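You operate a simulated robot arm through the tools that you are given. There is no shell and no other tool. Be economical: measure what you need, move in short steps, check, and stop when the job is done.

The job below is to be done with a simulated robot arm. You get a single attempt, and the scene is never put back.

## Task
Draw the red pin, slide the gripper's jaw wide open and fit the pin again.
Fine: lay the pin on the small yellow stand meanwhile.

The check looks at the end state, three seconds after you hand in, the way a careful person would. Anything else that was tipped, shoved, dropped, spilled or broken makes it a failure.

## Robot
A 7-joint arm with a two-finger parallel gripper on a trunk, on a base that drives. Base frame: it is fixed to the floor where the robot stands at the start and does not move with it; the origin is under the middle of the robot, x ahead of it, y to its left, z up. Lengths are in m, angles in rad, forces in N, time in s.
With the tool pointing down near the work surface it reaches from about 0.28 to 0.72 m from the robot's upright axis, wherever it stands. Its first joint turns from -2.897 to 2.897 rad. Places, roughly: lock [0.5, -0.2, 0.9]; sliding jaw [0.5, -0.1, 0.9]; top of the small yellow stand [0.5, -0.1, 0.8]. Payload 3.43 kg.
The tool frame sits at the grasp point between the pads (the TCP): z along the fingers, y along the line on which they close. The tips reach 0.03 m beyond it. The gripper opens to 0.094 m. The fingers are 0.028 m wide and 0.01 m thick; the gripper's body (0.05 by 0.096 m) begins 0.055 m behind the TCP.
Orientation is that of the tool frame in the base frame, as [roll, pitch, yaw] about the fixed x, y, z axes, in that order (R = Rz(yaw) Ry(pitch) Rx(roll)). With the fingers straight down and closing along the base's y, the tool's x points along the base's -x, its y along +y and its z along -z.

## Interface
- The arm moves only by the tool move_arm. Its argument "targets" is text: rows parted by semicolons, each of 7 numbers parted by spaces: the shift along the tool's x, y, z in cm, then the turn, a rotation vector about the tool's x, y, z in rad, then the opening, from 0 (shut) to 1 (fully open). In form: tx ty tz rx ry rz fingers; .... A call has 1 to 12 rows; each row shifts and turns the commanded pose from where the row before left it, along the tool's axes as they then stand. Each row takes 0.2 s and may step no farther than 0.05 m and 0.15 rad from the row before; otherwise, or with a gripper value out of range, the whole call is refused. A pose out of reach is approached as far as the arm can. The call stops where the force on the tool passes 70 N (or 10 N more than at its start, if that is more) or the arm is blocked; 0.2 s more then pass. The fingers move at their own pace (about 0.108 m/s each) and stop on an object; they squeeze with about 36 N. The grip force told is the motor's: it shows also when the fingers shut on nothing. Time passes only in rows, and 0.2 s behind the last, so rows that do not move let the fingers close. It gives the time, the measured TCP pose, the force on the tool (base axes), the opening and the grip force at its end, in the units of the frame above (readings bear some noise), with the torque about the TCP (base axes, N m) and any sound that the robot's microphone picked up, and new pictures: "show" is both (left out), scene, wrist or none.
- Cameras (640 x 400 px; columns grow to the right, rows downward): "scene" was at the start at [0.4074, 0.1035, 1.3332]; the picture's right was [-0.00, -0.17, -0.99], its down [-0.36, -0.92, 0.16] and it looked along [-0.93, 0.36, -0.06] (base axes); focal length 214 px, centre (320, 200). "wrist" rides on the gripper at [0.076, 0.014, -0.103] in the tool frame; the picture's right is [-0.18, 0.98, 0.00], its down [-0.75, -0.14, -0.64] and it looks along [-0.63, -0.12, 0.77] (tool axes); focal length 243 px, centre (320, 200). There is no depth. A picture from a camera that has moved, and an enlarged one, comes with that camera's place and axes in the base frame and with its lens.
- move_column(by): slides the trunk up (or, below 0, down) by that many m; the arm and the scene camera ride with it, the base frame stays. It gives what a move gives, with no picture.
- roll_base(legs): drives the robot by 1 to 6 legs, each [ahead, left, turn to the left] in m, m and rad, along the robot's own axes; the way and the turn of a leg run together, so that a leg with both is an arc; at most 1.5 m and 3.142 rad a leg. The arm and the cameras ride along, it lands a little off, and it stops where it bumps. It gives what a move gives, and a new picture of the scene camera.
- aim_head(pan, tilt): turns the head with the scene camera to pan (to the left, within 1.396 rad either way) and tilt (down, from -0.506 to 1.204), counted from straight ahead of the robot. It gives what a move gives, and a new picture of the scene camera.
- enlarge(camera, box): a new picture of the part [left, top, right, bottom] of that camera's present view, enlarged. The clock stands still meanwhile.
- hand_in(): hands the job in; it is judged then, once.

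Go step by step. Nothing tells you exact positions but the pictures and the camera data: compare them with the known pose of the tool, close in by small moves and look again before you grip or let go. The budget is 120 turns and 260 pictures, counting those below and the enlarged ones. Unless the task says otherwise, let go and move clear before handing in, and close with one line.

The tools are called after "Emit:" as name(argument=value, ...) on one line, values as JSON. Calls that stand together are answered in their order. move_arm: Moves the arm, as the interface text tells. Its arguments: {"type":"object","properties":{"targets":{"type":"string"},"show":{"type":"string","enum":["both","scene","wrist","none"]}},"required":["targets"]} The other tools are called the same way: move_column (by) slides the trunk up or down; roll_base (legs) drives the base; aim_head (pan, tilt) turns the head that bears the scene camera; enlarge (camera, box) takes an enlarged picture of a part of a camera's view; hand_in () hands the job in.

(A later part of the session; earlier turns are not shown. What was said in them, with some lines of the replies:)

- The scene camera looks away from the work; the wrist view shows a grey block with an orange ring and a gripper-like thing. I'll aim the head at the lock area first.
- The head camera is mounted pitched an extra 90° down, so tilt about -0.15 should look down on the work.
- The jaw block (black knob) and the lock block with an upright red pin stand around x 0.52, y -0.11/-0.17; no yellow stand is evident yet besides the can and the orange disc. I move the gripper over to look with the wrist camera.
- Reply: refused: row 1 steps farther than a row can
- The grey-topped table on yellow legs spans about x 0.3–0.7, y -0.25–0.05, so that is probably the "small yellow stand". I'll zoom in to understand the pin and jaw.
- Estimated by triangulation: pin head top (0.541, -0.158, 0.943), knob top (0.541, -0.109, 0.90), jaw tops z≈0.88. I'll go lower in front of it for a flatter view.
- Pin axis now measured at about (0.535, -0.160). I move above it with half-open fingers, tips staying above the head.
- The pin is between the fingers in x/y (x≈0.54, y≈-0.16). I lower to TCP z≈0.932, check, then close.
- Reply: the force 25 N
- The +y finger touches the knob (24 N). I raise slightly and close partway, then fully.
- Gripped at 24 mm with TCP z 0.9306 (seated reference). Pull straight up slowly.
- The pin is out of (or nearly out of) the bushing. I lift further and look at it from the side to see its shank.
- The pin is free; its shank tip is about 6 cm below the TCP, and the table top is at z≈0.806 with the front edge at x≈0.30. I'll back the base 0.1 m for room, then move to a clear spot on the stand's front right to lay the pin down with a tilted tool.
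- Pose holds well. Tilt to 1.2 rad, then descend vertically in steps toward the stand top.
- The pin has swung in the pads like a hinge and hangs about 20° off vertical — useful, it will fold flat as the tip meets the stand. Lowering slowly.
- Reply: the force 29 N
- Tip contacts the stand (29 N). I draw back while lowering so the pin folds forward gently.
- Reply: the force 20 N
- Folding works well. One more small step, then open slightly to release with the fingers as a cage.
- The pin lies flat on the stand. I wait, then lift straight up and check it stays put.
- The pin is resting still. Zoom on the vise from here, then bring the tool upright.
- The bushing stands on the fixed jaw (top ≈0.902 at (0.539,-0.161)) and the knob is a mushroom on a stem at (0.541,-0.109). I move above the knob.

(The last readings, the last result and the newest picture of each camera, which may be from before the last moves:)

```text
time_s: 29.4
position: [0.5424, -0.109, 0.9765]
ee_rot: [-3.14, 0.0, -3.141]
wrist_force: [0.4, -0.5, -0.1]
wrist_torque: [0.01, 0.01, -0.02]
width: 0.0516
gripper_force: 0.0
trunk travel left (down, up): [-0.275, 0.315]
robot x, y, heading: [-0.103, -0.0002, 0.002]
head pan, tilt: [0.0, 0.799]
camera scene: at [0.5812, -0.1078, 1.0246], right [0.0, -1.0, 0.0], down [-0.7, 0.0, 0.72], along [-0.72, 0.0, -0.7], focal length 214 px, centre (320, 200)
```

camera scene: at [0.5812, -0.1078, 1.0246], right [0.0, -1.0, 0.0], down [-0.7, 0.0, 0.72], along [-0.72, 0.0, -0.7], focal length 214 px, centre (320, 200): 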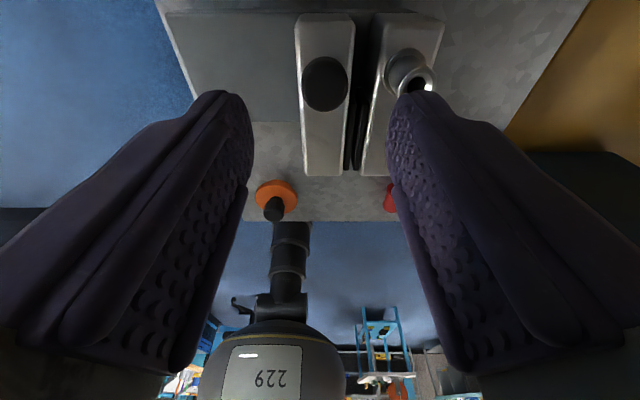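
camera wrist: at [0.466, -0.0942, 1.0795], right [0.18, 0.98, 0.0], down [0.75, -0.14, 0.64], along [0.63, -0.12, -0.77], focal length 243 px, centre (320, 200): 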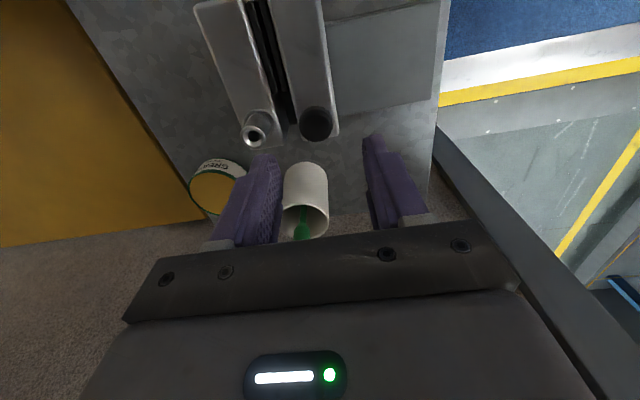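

Knob is centred between the fingers. Descend and close on it.

Emit:
move_arm(targets="0 -0.1 2.5 0 0 0 0.5; 0 0 2.5 0 0 0 0.5; 0 0 1.1 0 0 0 0.5; 0 0 0 0 0 0 0.5", show="scene")

```text
time_s: 30.4
position: [0.5428, -0.1104, 0.9161]
ee_rot: [-3.141, -0.001, 3.14]
wrist_force: [1.1, 0.0, -0.5]
wrist_torque: [0.01, 0.0, 0.01]
width: 0.0471
gripper_force: 0.0
trunk travel left (down, up): [-0.275, 0.315]
robot x, y, heading: [-0.0995, -0.0008, 0.0]
head pan, tilt: [0.0, 0.799]
camera scene: at [0.5814, -0.1098, 0.9643], right [0.0, -1.0, 0.0], down [-0.7, 0.0, 0.72], along [-0.72, 0.0, -0.7], focal length 214 px, centre (320, 200)
```

scene: 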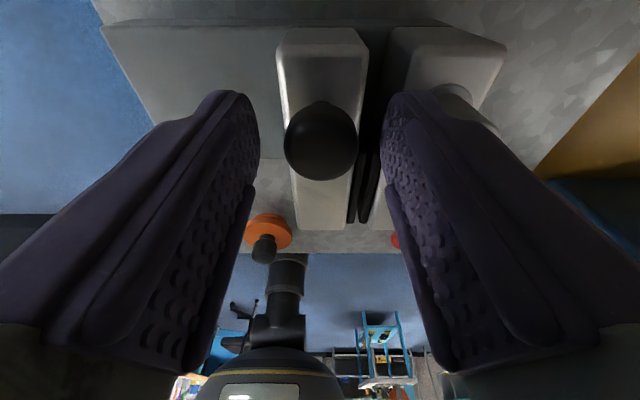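

Emit:
move_arm(targets="0 0 0.5 0 0 0 0.5; 0 0 0 0 0 0 0; 0 0 0 0 0 0 0; 0 0 0 0 0 0 0", show="scene")

```text
time_s: 31.4
position: [0.542, -0.1107, 0.9102]
ee_rot: [3.14, 0.0, 3.141]
wrist_force: [0.6, 0.0, -0.6]
wrist_torque: [-0.03, -0.05, 0.0]
width: 0.025
gripper_force: 45.2
trunk travel left (down, up): [-0.275, 0.315]
robot x, y, heading: [-0.1004, 0.0011, -0.001]
head pan, tilt: [0.0, 0.799]
camera scene: at [0.5813, -0.1098, 0.9591], right [0.0, -1.0, 0.0], down [-0.7, 0.0, 0.72], along [-0.72, 0.0, -0.7], focal length 214 px, centre (320, 200)
```

scene: 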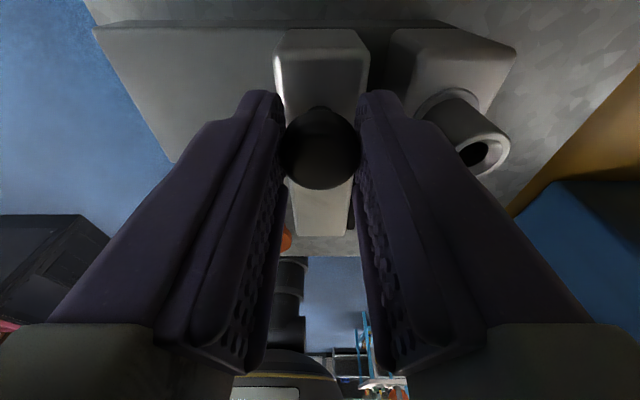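

Knob gripped. Slide toward +y in small steps, watching the force.

Emit:
move_arm(targets="0 0.5 0 0 0 0 0; 0 0.7 0 0 0 0 0; 0 0.8 0 0 0 0 0; 0 0 0 0 0 0 0", show="scene")

```text
time_s: 32.4
position: [0.543, -0.0886, 0.911]
ee_rot: [-3.14, -0.003, -3.141]
wrist_force: [2.7, -0.7, -6.8]
wrist_torque: [0.04, -0.8, 0.02]
width: 0.0253
gripper_force: 44.6
trunk travel left (down, up): [-0.275, 0.315]
robot x, y, heading: [-0.0994, 0.0037, 0.001]
head pan, tilt: [0.0, 0.799]
camera scene: at [0.5814, -0.0887, 0.9591], right [0.0, -1.0, 0.0], down [-0.7, 0.0, 0.72], along [-0.72, 0.0, -0.7], focal length 214 px, centre (320, 200)
```

scene: 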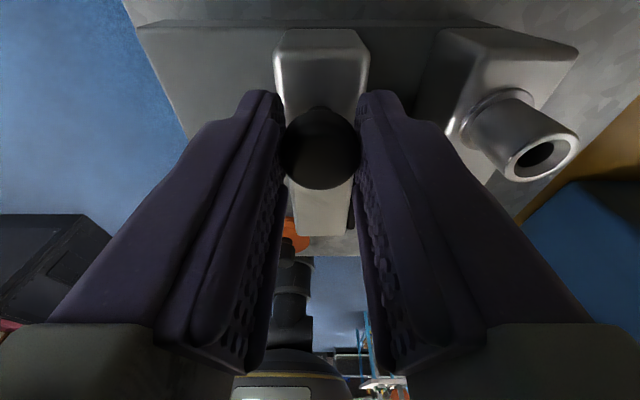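

Emit:
move_arm(targets="0 0.8 0 0 0 0 0; 0 0.8 0 0 0 0 0; 0 0.8 0 0 0 0 0; 0 0 0 0 0 0 0", show="scene")

```text
time_s: 33.4
position: [0.5417, -0.0642, 0.9112]
ee_rot: [3.139, -0.002, 3.141]
wrist_force: [3.2, -0.9, -6.8]
wrist_torque: [-0.01, 0.32, -0.02]
width: 0.025
gripper_force: 44.7
trunk travel left (down, up): [-0.275, 0.315]
robot x, y, heading: [-0.0992, -0.0036, -0.001]
head pan, tilt: [0.0, 0.799]
camera scene: at [0.5814, -0.0644, 0.9591], right [0.0, -1.0, 0.0], down [-0.7, 0.0, 0.72], along [-0.72, 0.0, -0.7], focal length 214 px, centre (320, 200)
```

scene: 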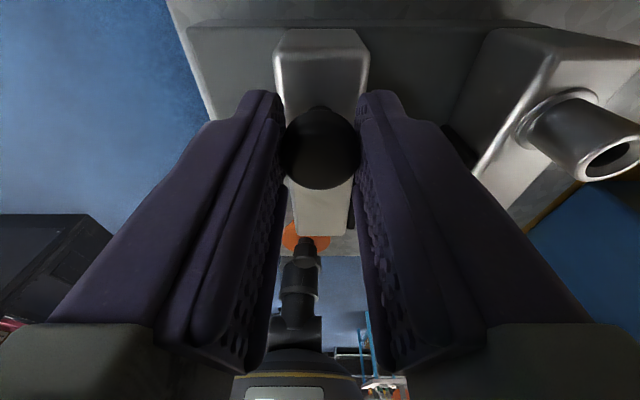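

Emit:
move_arm(targets="0 0.6 0 0 0 0 0; 0 0.6 0 0 0 0 0; 0 0.6 0 0 0 0 0; 0 0 0 0 0 0 0", show="scene")

```text
time_s: 34.4
position: [0.542, -0.0518, 0.9106]
ee_rot: [3.141, 0.0, 3.14]
wrist_force: [2.6, -12.9, -5.6]
wrist_torque: [-0.4, 0.09, 0.06]
width: 0.0251
gripper_force: 45.1
trunk travel left (down, up): [-0.275, 0.315]
robot x, y, heading: [-0.0989, -0.0002, -0.0]
head pan, tilt: [0.0, 0.799]
camera scene: at [0.5813, -0.0501, 0.9591], right [0.0, -1.0, 0.0], down [-0.7, 0.0, 0.72], along [-0.72, 0.0, -0.7], focal length 214 px, centre (320, 200)
```

scene: 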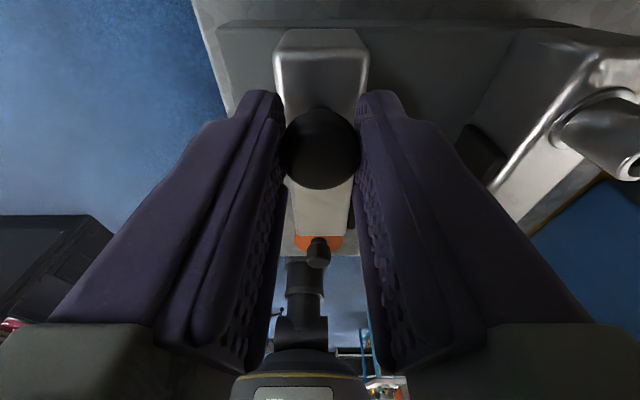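

The jaw meets resistance near y≈-0.051, about 6 cm of travel. A slight further push to confirm the stop.

Emit:
move_arm(targets="0 0.4 0 0 0 0 0; 0 0.3 0 0 0 0 0; 0 0 0 0 0 0 0", show="scene")

```text
time_s: 35.2
position: [0.5416, -0.0507, 0.9112]
ee_rot: [-3.14, -0.002, 3.137]
wrist_force: [3.4, -46.3, -12.3]
wrist_torque: [-0.67, -0.63, 0.1]
width: 0.0249
gripper_force: 44.9
trunk travel left (down, up): [-0.275, 0.315]
robot x, y, heading: [-0.1028, -0.0011, -0.003]
head pan, tilt: [0.0, 0.799]
camera scene: at [0.5814, -0.0498, 0.9591], right [-0.01, -1.0, 0.0], down [-0.7, 0.01, 0.72], along [-0.72, 0.0, -0.7], focal length 214 px, centre (320, 200)
```

scene: 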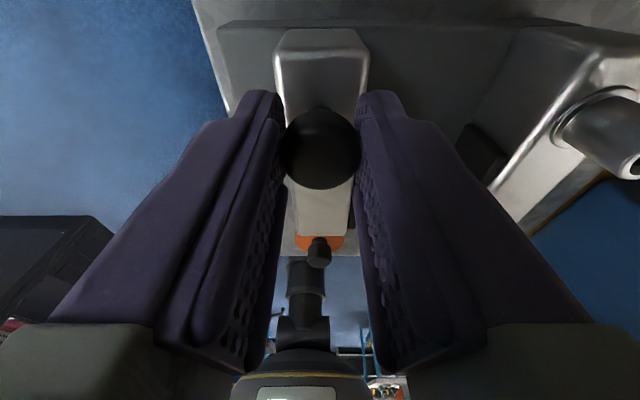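

Hard stop confirmed: the jaw is wide open. Relieve the push, release, and lift clear.

Emit:
move_arm(targets="0 -1.1 0 0 0 0 0; 0 0 0 0 0 0 0; 0 0 0 0 0 0 0.5; 0 0 0 0 0 0 0.5", show="none")

Emit:
move_arm(targets="0 0 -3 0 0 0 0.5; 0 0 -4 0 0 0 0.55; 0 0 -2 0 0 0 0.55; 3.5 0 -2 0 0 0 0.55; 4.5 0 0 0 0 0 0.55; 4.5 0 0 0 0 0 0.55; 0 0 0 0 0 0 0.55", show="wrist")

Emit:
aim_head(pan=-0.4, tilt=-0.1)

```text
time_s: 36.2
position: [0.5436, -0.0489, 0.9123]
ee_rot: [-3.141, 0.0, -3.139]
wrist_force: [-0.5, -0.1, -0.5]
wrist_torque: [-0.02, 0.01, 0.02]
width: 0.0469
gripper_force: 0.0
trunk travel left (down, up): [-0.275, 0.315]
robot x, y, heading: [-0.0977, -0.0049, 0.002]
head pan, tilt: [0.0, 0.799]
```

```text
time_s: 37.8
position: [0.4159, -0.0525, 1.0182]
ee_rot: [3.141, 0.0, 3.141]
wrist_force: [0.0, 1.2, 0.0]
wrist_torque: [-0.03, 0.0, 0.01]
width: 0.0518
gripper_force: 0.1
trunk travel left (down, up): [-0.275, 0.315]
robot x, y, heading: [-0.1, -0.0007, -0.001]
head pan, tilt: [0.0, 0.799]
camera wrist: at [0.3391, -0.0391, 1.1222], right [0.18, 0.98, 0.0], down [0.75, -0.14, 0.64], along [0.63, -0.12, -0.77], focal length 243 px, centre (320, 200)
```

wrist: 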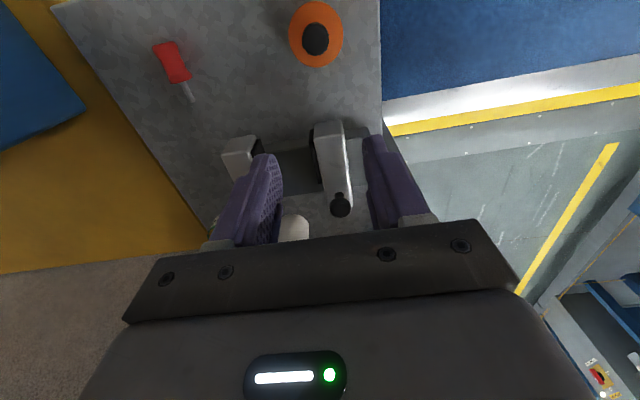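

```text
time_s: 39.0
position: [0.4154, -0.0529, 1.0181]
ee_rot: [-3.141, 0.001, 3.141]
wrist_force: [-0.3, 0.1, 0.2]
wrist_torque: [0.02, -0.01, 0.04]
width: 0.0515
gripper_force: 0.1
trunk travel left (down, up): [-0.275, 0.315]
robot x, y, heading: [-0.0992, 0.0022, -0.0]
head pan, tilt: [-0.4, -0.099]
camera scene: at [0.5353, -0.0863, 1.0676], right [0.0, -0.92, 0.39], down [-1.0, -0.04, -0.09], along [0.1, -0.39, -0.92], focal length 214 px, centre (320, 200)
```

scene: 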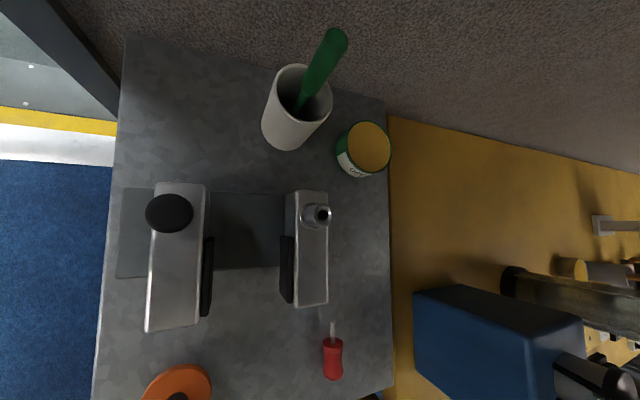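

The jaw is fully open at its stop and the pin is still in place. Measure the lying pin before picking it up.

Emit:
enlarge(camera="scene", box=[290, 310, 380, 390])

Emit:
enlarge(camera="scene", box=[270, 180, 350, 250])

Emit:
enlarge(camera="wrist", box=[120, 20, 260, 120])

```text
5.00 times, centred on (335, 350) of scene
camera zoom: at [0.5353, -0.0863, 1.0676], right [0.0, -0.92, 0.39], down [-1.0, -0.04, -0.09], along [0.1, -0.39, -0.92], focal length 1072 px, centre (245, -550)
```

zoom: 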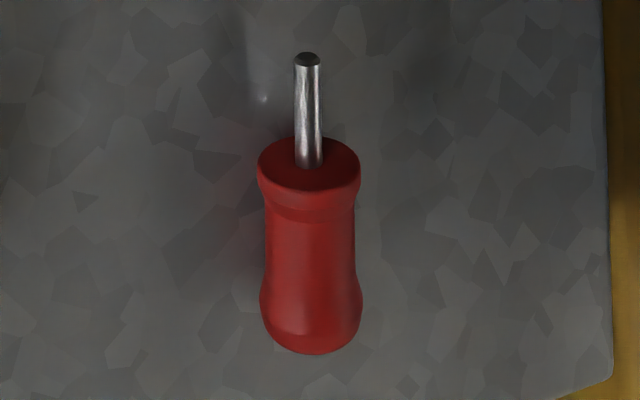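

```text
5.71 times, centred on (310, 215) of scene
camera zoom: at [0.5353, -0.0863, 1.0676], right [0.0, -0.92, 0.39], down [-1.0, -0.04, -0.09], along [0.1, -0.39, -0.92], focal length 1226 px, centre (377, 114)
```

zoom: 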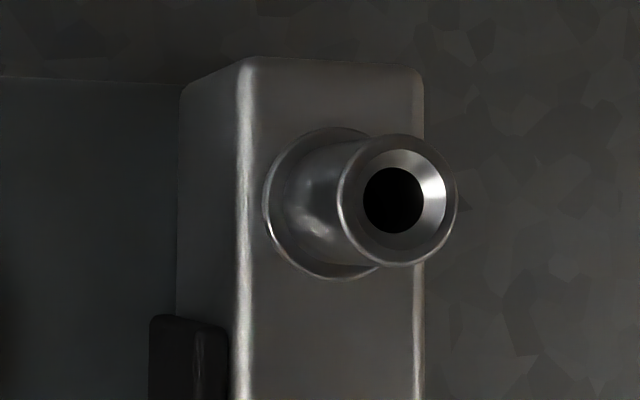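

```text
4.00 times, centred on (190, 70) of wrist
camera zoom: at [0.3392, -0.039, 1.1222], right [0.18, 0.98, 0.0], down [0.75, -0.14, 0.64], along [0.63, -0.12, -0.77], focal length 970 px, centre (840, 720)
```

zoom: 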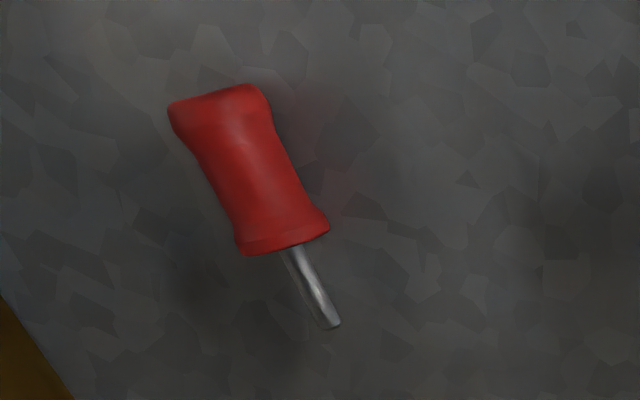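

Pin: head x 0.349–0.383, shank to 0.408, y≈-0.210, axis along x. I return to the laying pose (tilt 1.2 rad) above it.

Emit:
move_arm(targets="1.8 -4.0 0 0 0 0 0.55; 1.8 -4.0 0 0 0 0 0.55; 1.8 -4.0 0 0 0 0 0.55; 1.7 -3.75 0 0 0 0 0.55; 0 0 0 0 -0.15 0 0.55; 0 0 0 0 -0.15 0 0.55; 0 0 0 0 -0.15 0 0.55; 0 0 0 0 -0.15 0 0.55; 0 0 0 0 -0.15 0 0.55; 0 0 0 0 -0.15 0 0.55; 0 0 0 0 -0.15 0 0.55; 0 0 0 0 -0.15 0 0.55", show="none")

Emit:
aim_head(pan=0, tilt=0.6)

```text
time_s: 41.6
position: [0.3451, -0.2094, 1.0211]
ee_rot: [3.139, 1.201, 3.139]
wrist_force: [0.6, 0.4, -0.3]
wrist_torque: [-0.02, -0.03, -0.01]
width: 0.0519
gripper_force: 0.1
trunk travel left (down, up): [-0.275, 0.315]
robot x, y, heading: [-0.1001, -0.0032, 0.003]
head pan, tilt: [-0.4, -0.099]
```

```text
time_s: 42.6
position: [0.3442, -0.2103, 1.0202]
ee_rot: [-3.141, 1.199, 3.141]
wrist_force: [-0.8, 0.4, 0.4]
wrist_torque: [0.03, -0.01, 0.01]
width: 0.0517
gripper_force: 0.1
trunk travel left (down, up): [-0.275, 0.315]
robot x, y, heading: [-0.1034, -0.0031, 0.001]
head pan, tilt: [0.0, 0.6]
camera scene: at [0.3277, -0.2093, 1.0862], right [0.0, -1.0, 0.0], down [-0.83, 0.0, -0.56], along [0.56, 0.0, -0.83], focal length 214 px, centre (320, 200)
```

scene: 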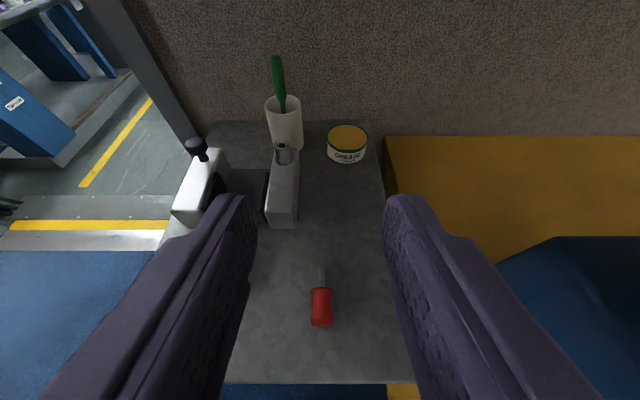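

Emit:
move_arm(targets="3.73 0 1.45 0 0 0 0.55; 3.73 0 1.45 0 0 0 0.55; 3.73 0 1.45 0 0 0 0.55; 2.8 0 1.09 0 0 0 0.55; 0 0 0 0 0 0 0.55", show="scene")

```text
time_s: 43.9
position: [0.3445, -0.2111, 0.8709]
ee_rot: [-3.14, 1.198, -3.141]
wrist_force: [0.2, -0.4, -0.2]
wrist_torque: [0.03, 0.0, 0.01]
width: 0.0519
gripper_force: 0.0
trunk travel left (down, up): [-0.275, 0.315]
robot x, y, heading: [-0.0971, 0.0034, -0.003]
head pan, tilt: [0.0, 0.6]
camera scene: at [0.3277, -0.2113, 0.936], right [0.0, -1.0, 0.0], down [-0.83, 0.0, -0.56], along [0.56, 0.0, -0.83], focal length 214 px, centre (320, 200)
```

scene: 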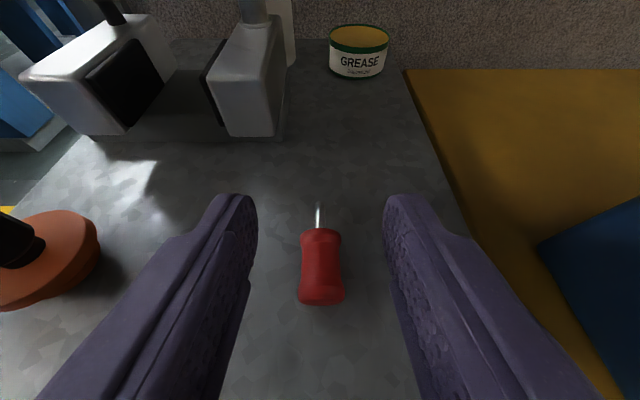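

Emit:
move_arm(targets="1.86 0 0.72 0 0 0 0.5; 1.4 0 0.54 0 0 0 0.45; 0.28 0 0.11 0 0 0 0.45; 0 0 0 0 0 0 0.45", show="scene")

```text
time_s: 44.9
position: [0.3455, -0.2094, 0.8322]
ee_rot: [-3.14, 1.199, -3.14]
wrist_force: [-0.3, 0.4, -0.7]
wrist_torque: [0.0, 0.03, -0.01]
width: 0.0424
gripper_force: 0.1
trunk travel left (down, up): [-0.275, 0.315]
robot x, y, heading: [-0.0982, -0.0007, 0.001]
head pan, tilt: [0.0, 0.6]
camera scene: at [0.3279, -0.2096, 0.8976], right [0.0, -1.0, 0.0], down [-0.83, 0.0, -0.56], along [0.56, 0.0, -0.83], focal length 214 px, centre (320, 200)
```

scene: 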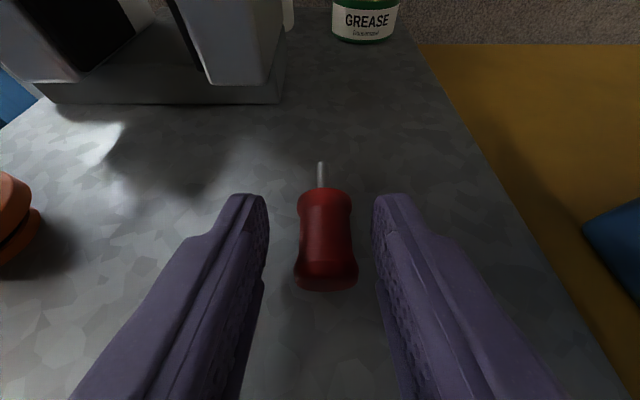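

Emit:
move_arm(targets="0 -0.25 0 0 0 0 0.4; 0 0 0 0 0 0 0; 0 0 0 0 0 0 0; 0 0 0 0 0 0 0", show="scene")

```text
time_s: 45.9
position: [0.3441, -0.2119, 0.8319]
ee_rot: [-3.141, 1.201, 3.141]
wrist_force: [-0.8, 0.4, 0.7]
wrist_torque: [0.02, 0.04, -0.02]
width: 0.0242
gripper_force: 36.4
trunk travel left (down, up): [-0.275, 0.315]
robot x, y, heading: [-0.101, -0.0008, 0.001]
head pan, tilt: [0.0, 0.6]
camera scene: at [0.3276, -0.212, 0.8983], right [0.0, -1.0, 0.0], down [-0.83, 0.0, -0.56], along [0.56, 0.0, -0.83], focal length 214 px, centre (320, 200)
```

scene: 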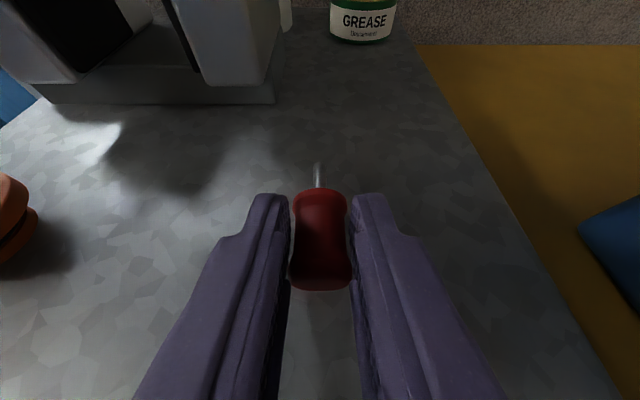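

Gripped at 24 mm. Lift straight up and return the tool upright.

Emit:
move_arm(targets="-1.86 0 -0.72 0 0 0 0; -3.73 0 -1.45 0 0 0 0; -3.73 0 -1.45 0 0 0 0; -3.73 0 -1.45 0 0 0 0; -3.73 0 -1.45 0 0 0 0; -2.8 0 -1.09 0 0 0 0; 0 0 0 0 0 0 0", show="scene")

Emit:
move_arm(targets="0 0 0 0 0.15 0 0; 0 0 0 0 0.15 0 0; 0 0 0 0 0.15 0 0; 0 0 0 0 0.15 0 0; 0 0 0 0 0.15 0 0; 0 0 0 0 0.15 0 0; 0 0 0 0 0.15 0 0; 0 0 0 0 0.15 0 0; 0 0 0 0 0 0 0", show="both")

```text
time_s: 47.5
position: [0.3466, -0.2094, 1.0425]
ee_rot: [3.14, 1.198, -3.141]
wrist_force: [0.7, -0.7, -1.0]
wrist_torque: [0.02, 0.06, 0.0]
width: 0.024
gripper_force: 36.1
trunk travel left (down, up): [-0.275, 0.315]
robot x, y, heading: [-0.0994, 0.0, -0.001]
head pan, tilt: [0.0, 0.6]
camera scene: at [0.3287, -0.2095, 1.1075], right [0.0, -1.0, 0.0], down [-0.83, 0.0, -0.56], along [0.56, 0.0, -0.83], focal length 214 px, centre (320, 200)
```

scene: 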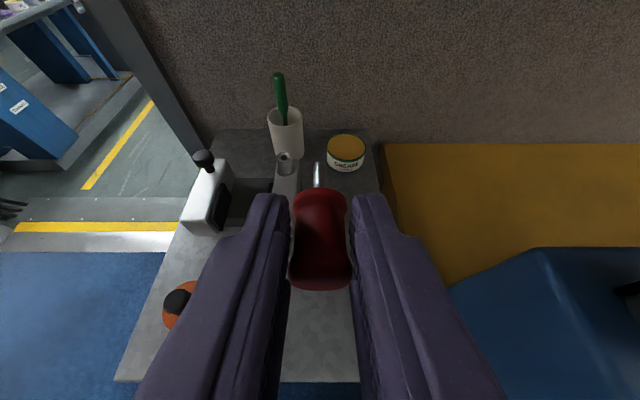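

```text
time_s: 49.5
position: [0.3458, -0.2109, 1.0444]
ee_rot: [-3.141, -0.001, -3.142]
wrist_force: [0.3, 0.6, -0.5]
wrist_torque: [0.0, -0.03, -0.01]
width: 0.0241
gripper_force: 36.0
trunk travel left (down, up): [-0.275, 0.315]
robot x, y, heading: [-0.1, -0.0014, -0.003]
head pan, tilt: [0.0, 0.6]
camera scene: at [0.4015, -0.2105, 1.084], right [0.0, -1.0, 0.0], down [-0.82, 0.0, 0.57], along [-0.57, 0.0, -0.82], focal length 214 px, centre (320, 200)
camera wrist: at [0.2695, -0.1972, 1.1469], right [0.18, 0.98, 0.0], down [0.75, -0.14, 0.64], along [0.63, -0.12, -0.77], focal length 243 px, centre (320, 200)
```

scene: 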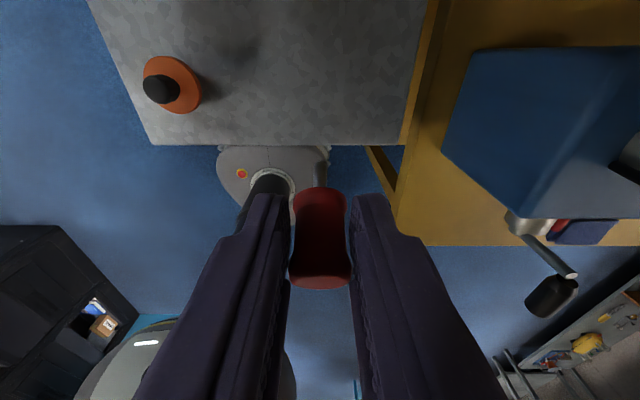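
wrist: 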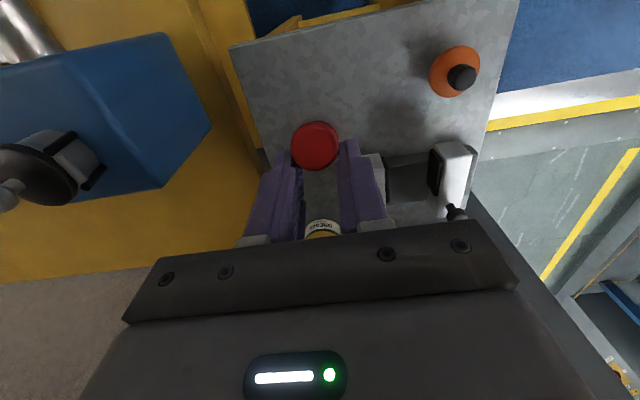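

The pin stays fixed in the pads, tilted ~0.37 rad forward of the tool axis, so leaning the tool by +0.37 makes it vertical. I drive forward 0.1 m, then tilt.

Emit:
roll_base(legs=[[0.1, 0, 0]])

Emit:
move_arm(targets="0 0 0 0 0.15 0 0; 0 0 0 0 0.15 0 0; 0 0 0 0 0.071 0 0; 0 0 0 0 0 0 0", show="both")

```text
time_s: 50.6
position: [0.447, -0.2125, 1.0427]
ee_rot: [-3.141, -0.004, -3.142]
wrist_force: [1.0, 0.3, 0.2]
wrist_torque: [0.02, 0.04, 0.01]
width: 0.0242
gripper_force: 35.7
trunk travel left (down, up): [-0.275, 0.315]
robot x, y, heading: [0.0005, 0.0033, -0.001]
head pan, tilt: [0.0, 0.6]
camera scene: at [0.5027, -0.2117, 1.0835], right [0.0, -1.0, 0.0], down [-0.82, 0.0, 0.57], along [-0.57, 0.0, -0.82], focal length 214 px, centre (320, 200)
```

scene: 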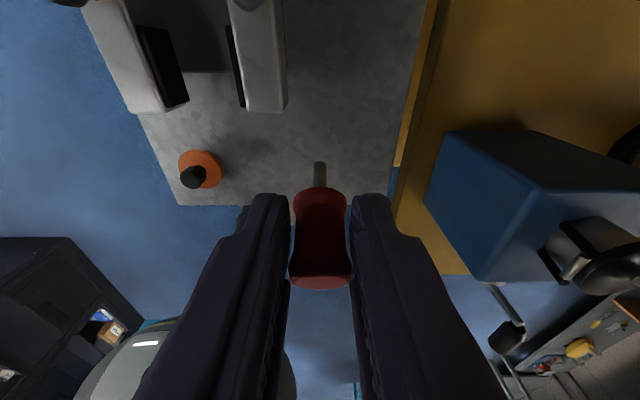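

```text
time_s: 51.6
position: [0.4449, -0.2113, 1.0428]
ee_rot: [-3.14, -0.371, 3.141]
wrist_force: [-0.5, -0.6, -0.4]
wrist_torque: [-0.03, 0.03, 0.04]
width: 0.0242
gripper_force: 36.1
trunk travel left (down, up): [-0.275, 0.315]
robot x, y, heading: [0.0008, 0.0012, -0.006]
head pan, tilt: [0.0, 0.6]
camera scene: at [0.5127, -0.2116, 1.0611], right [0.0, -1.0, 0.0], down [-0.56, 0.0, 0.83], along [-0.83, 0.0, -0.56], focal length 214 px, centre (320, 200)
camera wrist: at [0.4118, -0.198, 1.1672], right [0.17, 0.98, -0.07], down [0.94, -0.14, 0.32], along [0.31, -0.12, -0.94], focal length 243 px, centre (320, 200)
```

scene: 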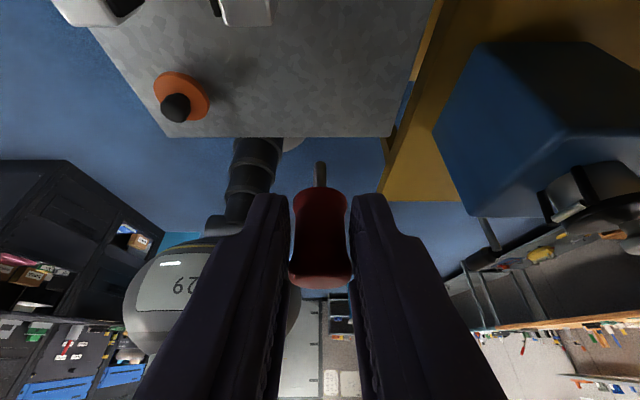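
wrist: 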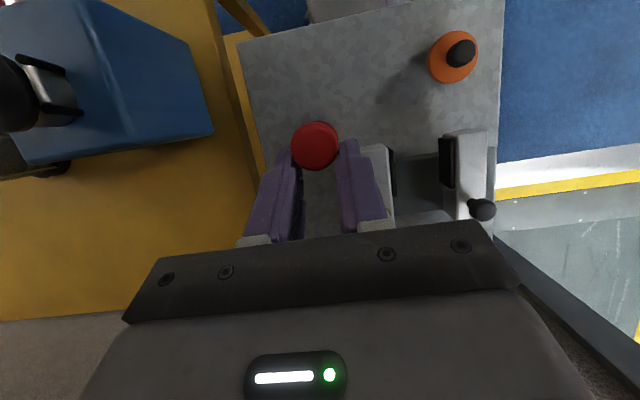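

Emit:
enlarge(camera="wrist", box=[270, 100, 370, 190])

Emit:
enlarge(camera="scene", box=[260, 140, 380, 300])

```text
4.44 times, centred on (320, 145) of wrist
camera zoom: at [0.4118, -0.198, 1.1672], right [0.17, 0.98, -0.07], down [0.94, -0.14, 0.32], along [0.31, -0.12, -0.94], focal length 1078 px, centre (320, 444)
```

zoom: 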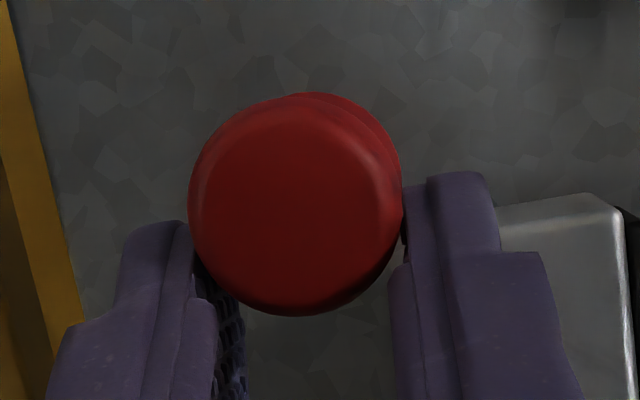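

```text
2.50 times, centred on (320, 220) of scene
camera zoom: at [0.5127, -0.2116, 1.0611], right [0.0, -1.0, 0.0], down [-0.56, 0.0, 0.83], along [-0.83, 0.0, -0.56], focal length 536 px, centre (320, 150)
```

zoom: 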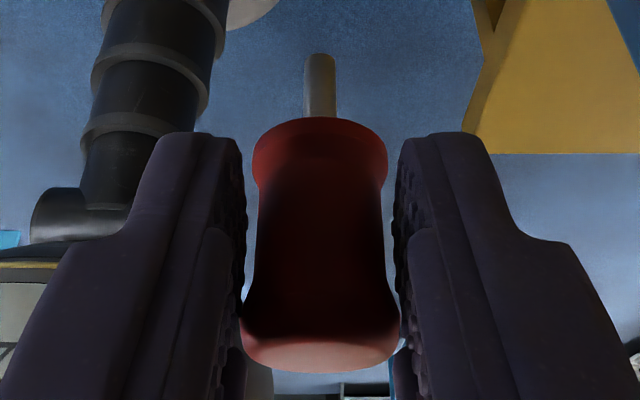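

The pin reads vertical in both views; its axis is about 19 mm toward the robot from the TCP. Move it above the bushing.

Emit:
move_arm(targets="-3.48 1.67 -1.35 0 0 0 0; -3.48 1.67 -1.35 0 0 0 0; -3.48 1.66 -1.36 0 0 0 0; -1.09 0 2.8 0 0 0 0; 0 0 0 0 0 0 0", show="both")

Emit:
enlarge(camera="scene", box=[240, 40, 400, 300])

Emit:
enlarge(camera="wrist", box=[260, 60, 400, 200])

```text
time_s: 52.8
position: [0.5576, -0.1633, 1.0132]
ee_rot: [-3.141, -0.371, 3.139]
wrist_force: [-0.4, -0.1, -0.7]
wrist_torque: [0.01, 0.0, -0.01]
width: 0.0242
gripper_force: 36.0
trunk travel left (down, up): [-0.275, 0.315]
robot x, y, heading: [-0.0002, 0.0015, 0.002]
head pan, tilt: [0.0, 0.6]
camera scene: at [0.6264, -0.1628, 1.0312], right [0.0, -1.0, 0.0], down [-0.56, 0.0, 0.83], along [-0.83, 0.0, -0.56], focal length 214 px, centre (320, 200)
camera wrist: at [0.5253, -0.1492, 1.1372], right [0.17, 0.98, -0.07], down [0.93, -0.14, 0.33], along [0.31, -0.12, -0.94], focal length 243 px, centre (320, 200)
```

scene: 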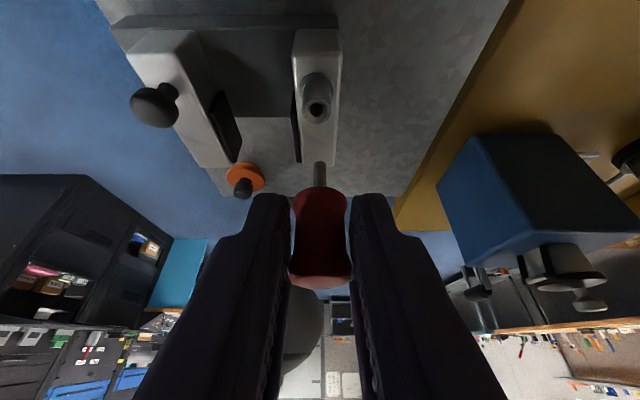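
wrist: 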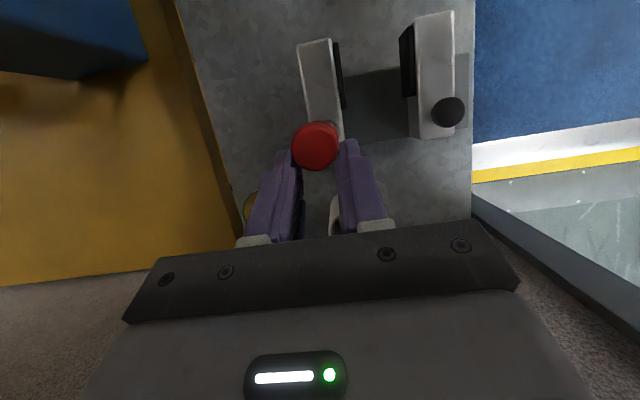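

```text
1.54 times, centred on (320, 170) of scene
camera zoom: at [0.6264, -0.1628, 1.0312], right [0.0, -1.0, 0.0], down [-0.56, 0.0, 0.83], along [-0.83, 0.0, -0.56], focal length 330 px, centre (320, 246)
```

zoom: 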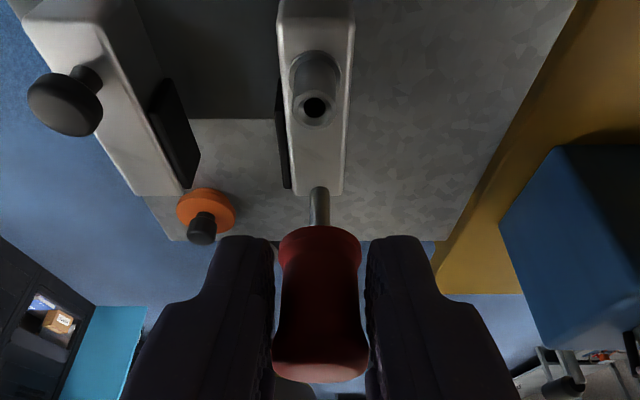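

```text
2.86 times, centred on (330, 130) of wrist
camera zoom: at [0.5253, -0.1492, 1.1372], right [0.17, 0.98, -0.07], down [0.93, -0.14, 0.33], along [0.31, -0.12, -0.94], focal length 693 px, centre (291, 400)
```

zoom: 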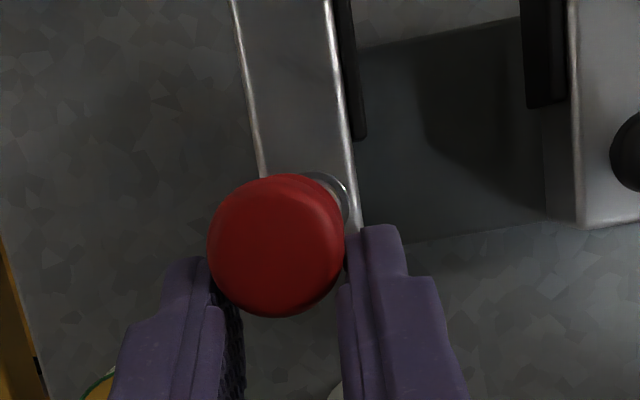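

Tip and hole agree in x within ~2 mm; y needs about +2 mm. Lower to just above the bushing and check again.

Emit:
move_arm(targets="-0.72 0.22 1.86 0 0 0 0; -0.54 0 1.4 0 0 0 0; 0 0 0 0 0 0 0; 0 0 0 0 0 0 0", show="none")

Emit:
enlarge(camera="scene", box=[260, 80, 380, 200])

Emit:
enlarge(camera="wrist", box=[260, 60, 400, 200])

```text
time_s: 53.8
position: [0.5587, -0.1613, 0.9772]
ee_rot: [3.14, -0.371, 3.139]
wrist_force: [0.5, -0.3, -0.9]
wrist_torque: [0.01, -0.03, -0.01]
width: 0.0243
gripper_force: 35.9
trunk travel left (down, up): [-0.275, 0.315]
robot x, y, heading: [-0.0022, -0.0013, -0.002]
head pan, tilt: [0.0, 0.6]
```

```text
3.33 times, centred on (320, 140) of scene
camera zoom: at [0.6258, -0.1601, 0.9963], right [0.0, -1.0, 0.0], down [-0.56, 0.0, 0.83], along [-0.83, 0.0, -0.56], focal length 715 px, centre (320, 400)
```

zoom: 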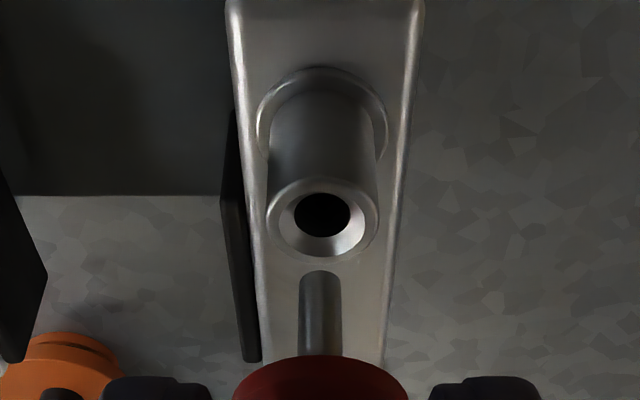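

```text
2.86 times, centred on (330, 130) of wrist
camera zoom: at [0.5248, -0.1465, 1.1023], right [0.17, 0.98, -0.07], down [0.93, -0.14, 0.33], along [0.31, -0.12, -0.94], focal length 693 px, centre (291, 400)
```

zoom: 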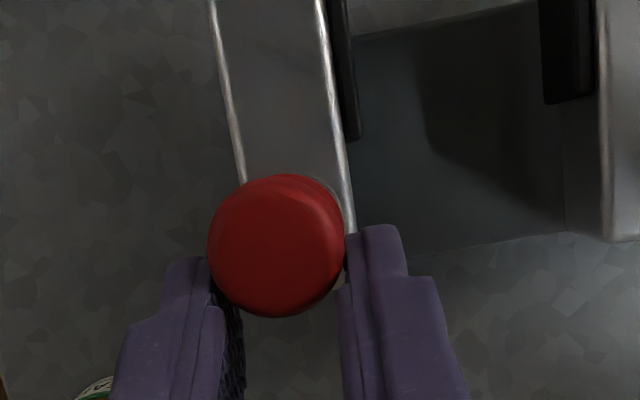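

Aligned in y, and in x within the chamfer. Lower 1.2 cm and look.

Emit:
move_arm(targets="-0.22 0 0.56 0 0 0 0; -0.22 0 0.56 0 0 0 0; 0 0 0 0 0 0 0", show="none")

Emit:
enlarge(camera="scene", box=[260, 80, 380, 200])

```text
time_s: 54.6
position: [0.5589, -0.1596, 0.9655]
ee_rot: [3.14, -0.372, 3.139]
wrist_force: [-0.1, -0.6, -0.7]
wrist_torque: [0.01, 0.02, 0.0]
width: 0.0244
gripper_force: 36.1
trunk travel left (down, up): [-0.275, 0.315]
robot x, y, heading: [0.002, -0.0039, -0.003]
head pan, tilt: [0.0, 0.6]
```

```text
3.33 times, centred on (320, 140) of scene
camera zoom: at [0.6254, -0.1591, 0.9843], right [0.0, -1.0, 0.0], down [-0.56, 0.0, 0.83], along [-0.83, 0.0, -0.56], focal length 715 px, centre (320, 400)
```

zoom: 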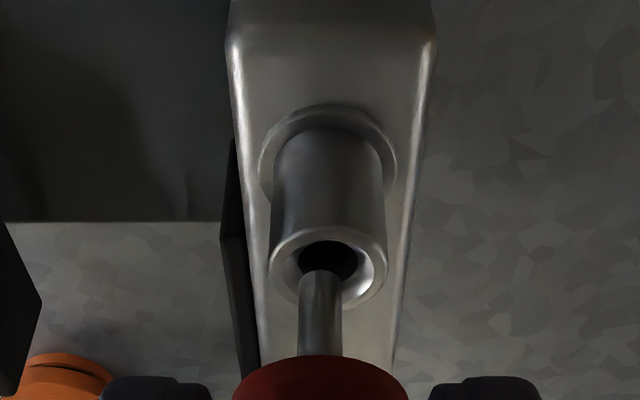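

Tip is entering the chamfer but slightly off: shift +3 mm in x and -1.3 mm in y, then lower a bit.

Emit:
move_arm(targets="-0.28 -0.13 -0.11 0 0 0 0; -0.11 0 0.28 0 0 0 0; 0 0 0 0 0 0 0", show="none")

Emit:
enlarge(camera="scene", box=[260, 80, 380, 200])

```text
time_s: 55.4
position: [0.5606, -0.162, 0.9628]
ee_rot: [-3.141, -0.371, 3.14]
wrist_force: [0.2, 0.4, -0.3]
wrist_torque: [-0.02, -0.01, -0.03]
width: 0.0238
gripper_force: 35.5
trunk travel left (down, up): [-0.275, 0.315]
robot x, y, heading: [0.0013, -0.0001, -0.003]
head pan, tilt: [0.0, 0.6]
```

```text
3.33 times, centred on (320, 140) of scene
camera zoom: at [0.6279, -0.1607, 0.9815], right [0.0, -1.0, 0.0], down [-0.56, 0.0, 0.83], along [-0.83, 0.0, -0.56], focal length 715 px, centre (320, 400)
```

zoom: 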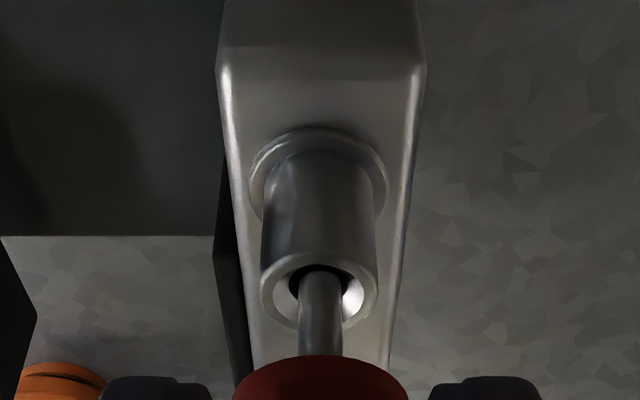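

Tip now sits in the bore mouth. Lower gently.

Emit:
move_arm(targets="-0.15 0 0.37 0 0 0 0; -0.15 0 0.37 0 0 0 0; -0.15 0 0.37 0 0 0 0; 0 0 0 0 0 0 0", show="none")

Emit:
enlarge(camera="scene", box=[260, 80, 380, 200])

```text
time_s: 56.4
position: [0.5626, -0.1614, 0.9515]
ee_rot: [-3.141, -0.371, 3.138]
wrist_force: [0.8, 1.1, -0.6]
wrist_torque: [0.01, -0.03, -0.01]
width: 0.024
gripper_force: 35.3
trunk travel left (down, up): [-0.275, 0.315]
robot x, y, heading: [0.0006, -0.0002, -0.003]
head pan, tilt: [0.0, 0.6]
```

```text
3.33 times, centred on (320, 140) of scene
camera zoom: at [0.6286, -0.1608, 0.9693], right [0.0, -1.0, 0.0], down [-0.56, 0.0, 0.83], along [-0.83, 0.0, -0.56], focal length 715 px, centre (320, 400)
```

zoom: 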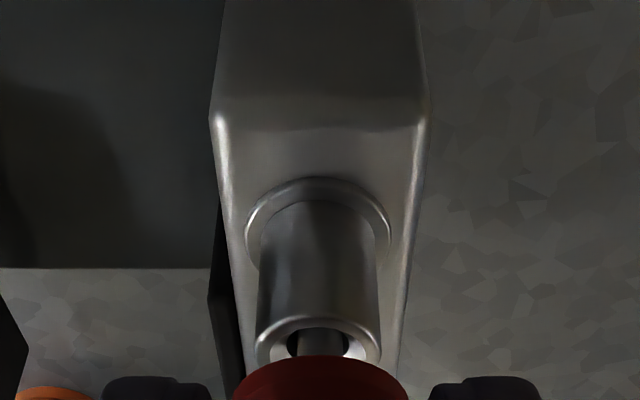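

Pin is sliding into the bore freely. Continue down until the head seats.

Emit:
move_arm(targets="-0.15 0 0.37 0 0 0 0; -0.15 0 0.37 0 0 0 0; -0.11 0 0.28 0 0 0 0; 0 0 0 0 0 0 0", show="none")

Emit:
enlarge(camera="scene", box=[240, 80, 400, 300])

```text
time_s: 57.4
position: [0.5619, -0.1605, 0.9407]
ee_rot: [-3.14, -0.367, 3.139]
wrist_force: [-0.2, -0.3, 10.3]
wrist_torque: [-0.06, 0.18, 0.01]
width: 0.0241
gripper_force: 36.1
trunk travel left (down, up): [-0.275, 0.315]
robot x, y, heading: [-0.0023, -0.0013, -0.001]
head pan, tilt: [0.0, 0.6]
```

```text
1.82 times, centred on (320, 190) of scene
camera zoom: at [0.6287, -0.1603, 0.9596], right [0.0, -1.0, 0.0], down [-0.57, 0.0, 0.82], along [-0.82, 0.0, -0.57], focal length 390 px, centre (320, 218)
```

zoom: 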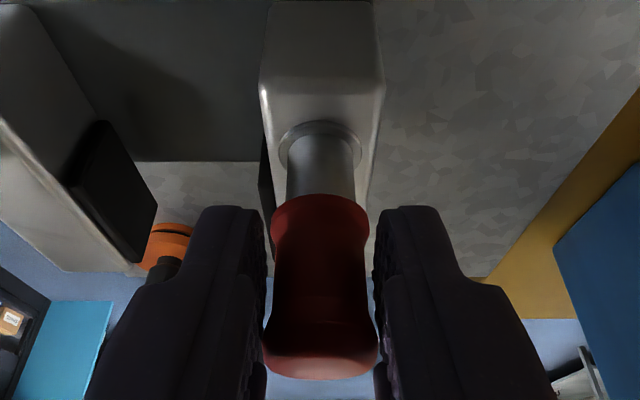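

Contact of 10 N with the head at the bushing height. A small extra push to confirm it is fully seated.

Emit:
move_arm(targets="-0.11 0 0.28 0 0 0 0; 0 0 0 0 0 0 0", show="none")

```text
time_s: 58.0
position: [0.5606, -0.1601, 0.9391]
ee_rot: [-3.14, -0.364, 3.138]
wrist_force: [8.3, -2.8, 42.0]
wrist_torque: [-0.05, 0.62, 0.04]
width: 0.0242
gripper_force: 35.9
trunk travel left (down, up): [-0.275, 0.315]
robot x, y, heading: [0.0006, 0.0013, 0.001]
head pan, tilt: [0.0, 0.6]
```

Firmly seated. Relieve, release, and back off along the tool axis.

Emit:
move_arm(targets="0.1 0 -0.25 0 0 0 0; 0 0 0 0 0 0 0.5; 0 0 0 0 0 0 0.55; 0 0 0 0 0 0 0.55", show="scene")

Emit:
move_arm(targets="0 0 -2 0 0 0 0.55; 0 0 -4 0 0 0 0.55; 0 0 -4 0 0 0 0.55; 0 0 0 0 -0.15 0 0.55; 0 0 0 0 -0.15 0 0.55; 0 0 0 0 -0.07 0 0.55; 4.5 0 0 0 0 0 0.55; 4.5 0 0 0 0 0 0.55; 4.5 0 0 0 0 0 0.55; 4.5 0 0 0 0 0 0.55; 0 0 0 0 0 0 0.55", show="wrist")

Emit:
aim_head(pan=-0.4, tilt=-0.3)

```text
time_s: 59.0
position: [0.5612, -0.1595, 0.9388]
ee_rot: [-3.141, -0.372, 3.141]
wrist_force: [-0.7, -0.8, -0.9]
wrist_torque: [-0.01, 0.0, -0.02]
width: 0.0518
gripper_force: 0.0
trunk travel left (down, up): [-0.275, 0.315]
robot x, y, heading: [0.004, -0.0003, -0.0]
head pan, tilt: [0.0, 0.6]
camera scene: at [0.628, -0.16, 0.9576], right [0.0, -1.0, 0.0], down [-0.56, 0.0, 0.83], along [-0.83, 0.0, -0.56], focal length 214 px, centre (320, 200)
```

scene: 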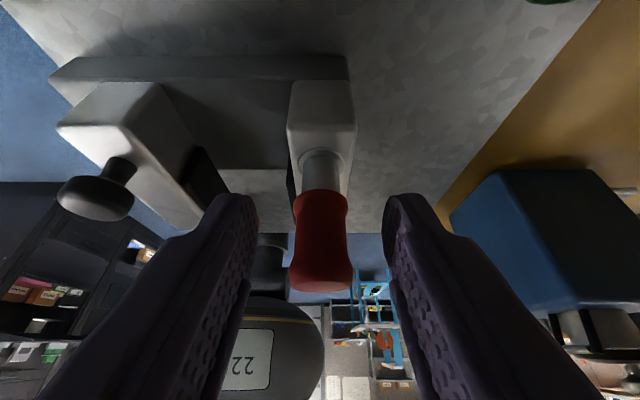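

```text
time_s: 61.4
position: [0.4158, -0.1616, 1.0325]
ee_rot: [3.141, 0.0, 3.14]
wrist_force: [0.3, 0.4, -0.6]
wrist_torque: [-0.01, 0.01, 0.0]
width: 0.0514
gripper_force: 0.0
trunk travel left (down, up): [-0.275, 0.315]
robot x, y, heading: [-0.0011, 0.0008, -0.008]
head pan, tilt: [0.0, 0.6]
camera wrist: at [0.34, -0.1471, 1.1365], right [0.19, 0.98, 0.0], down [0.75, -0.14, 0.64], along [0.63, -0.12, -0.77], focal length 243 px, centre (320, 200)
```

wrist: 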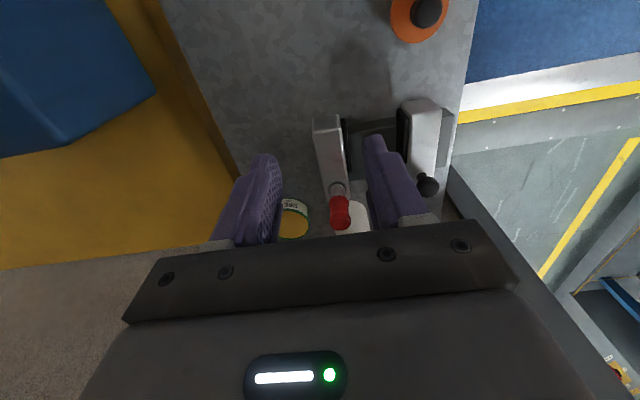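

```text
time_s: 62.6
position: [0.4156, -0.1615, 1.0331]
ee_rot: [3.142, -0.003, 3.14]
wrist_force: [-0.1, -0.8, -0.5]
wrist_torque: [0.0, -0.01, -0.04]
width: 0.0517
gripper_force: 0.0
trunk travel left (down, up): [-0.275, 0.315]
robot x, y, heading: [0.0013, -0.0012, -0.005]
head pan, tilt: [-0.4, -0.3]
camera scene: at [0.5527, -0.1915, 1.0896], right [0.0, -0.92, 0.39], down [-0.96, -0.11, -0.27], along [0.29, -0.37, -0.88], focal length 214 px, centre (320, 200)
```

scene: 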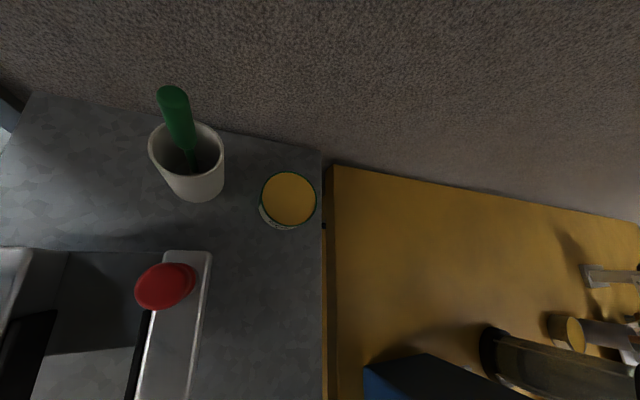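

The pin is seated and everything else stands. One last overview after moving up to confirm the jaw is still at its open stop.

Emit:
move_arm(targets="4 2 -2 0 0 0 0.55; 3.5 2 -2.5 0 0 0 0.55; 0 0 -4 0 0 0 0.55; 0 0 0 0 0 0 0.55", show="scene")

Emit:
enlarge(camera="scene", box=[60, 80, 340, 290])

```text
time_s: 63.6
position: [0.343, -0.1219, 1.1178]
ee_rot: [-3.141, -0.001, 3.139]
wrist_force: [-0.5, -0.2, -0.4]
wrist_torque: [-0.01, 0.01, -0.01]
width: 0.0516
gripper_force: 0.0
trunk travel left (down, up): [-0.275, 0.315]
robot x, y, heading: [0.0007, -0.0052, -0.002]
head pan, tilt: [-0.4, -0.3]
camera scene: at [0.4809, -0.151, 1.174], right [0.0, -0.92, 0.39], down [-0.96, -0.11, -0.27], along [0.29, -0.37, -0.88], focal length 214 px, centre (320, 200)
```

scene: 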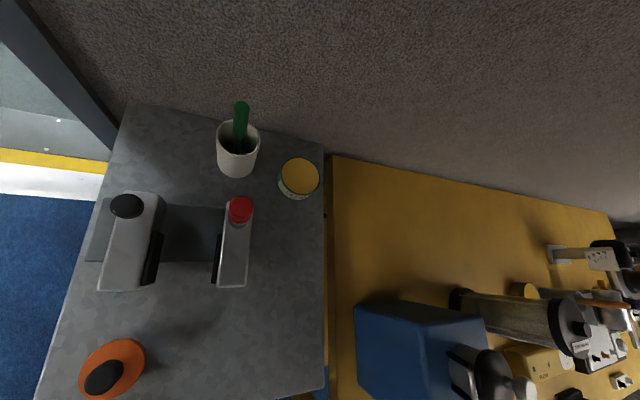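

```text
1.90 times, centred on (200, 185) of scene
camera zoom: at [0.4809, -0.151, 1.174], right [0.0, -0.92, 0.39], down [-0.96, -0.11, -0.27], along [0.29, -0.37, -0.88], focal length 408 px, centre (549, 229)
```

zoom: 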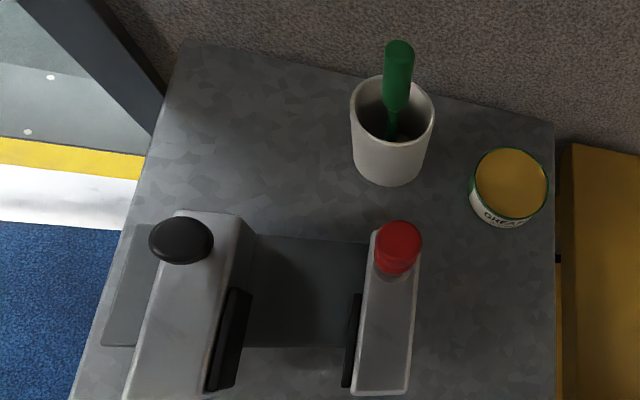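

The jaw is wide open, the pin is seated upright in its bushing, nothing else has moved, and the arm is clear. I'm handing in.

Emit:
hand_in()

```text
The job is handed in.
```

I drew the red pin and laid it on the stand, slid the jaw about 6 cm to its open stop, and fitted the pin fully back in its bushing.
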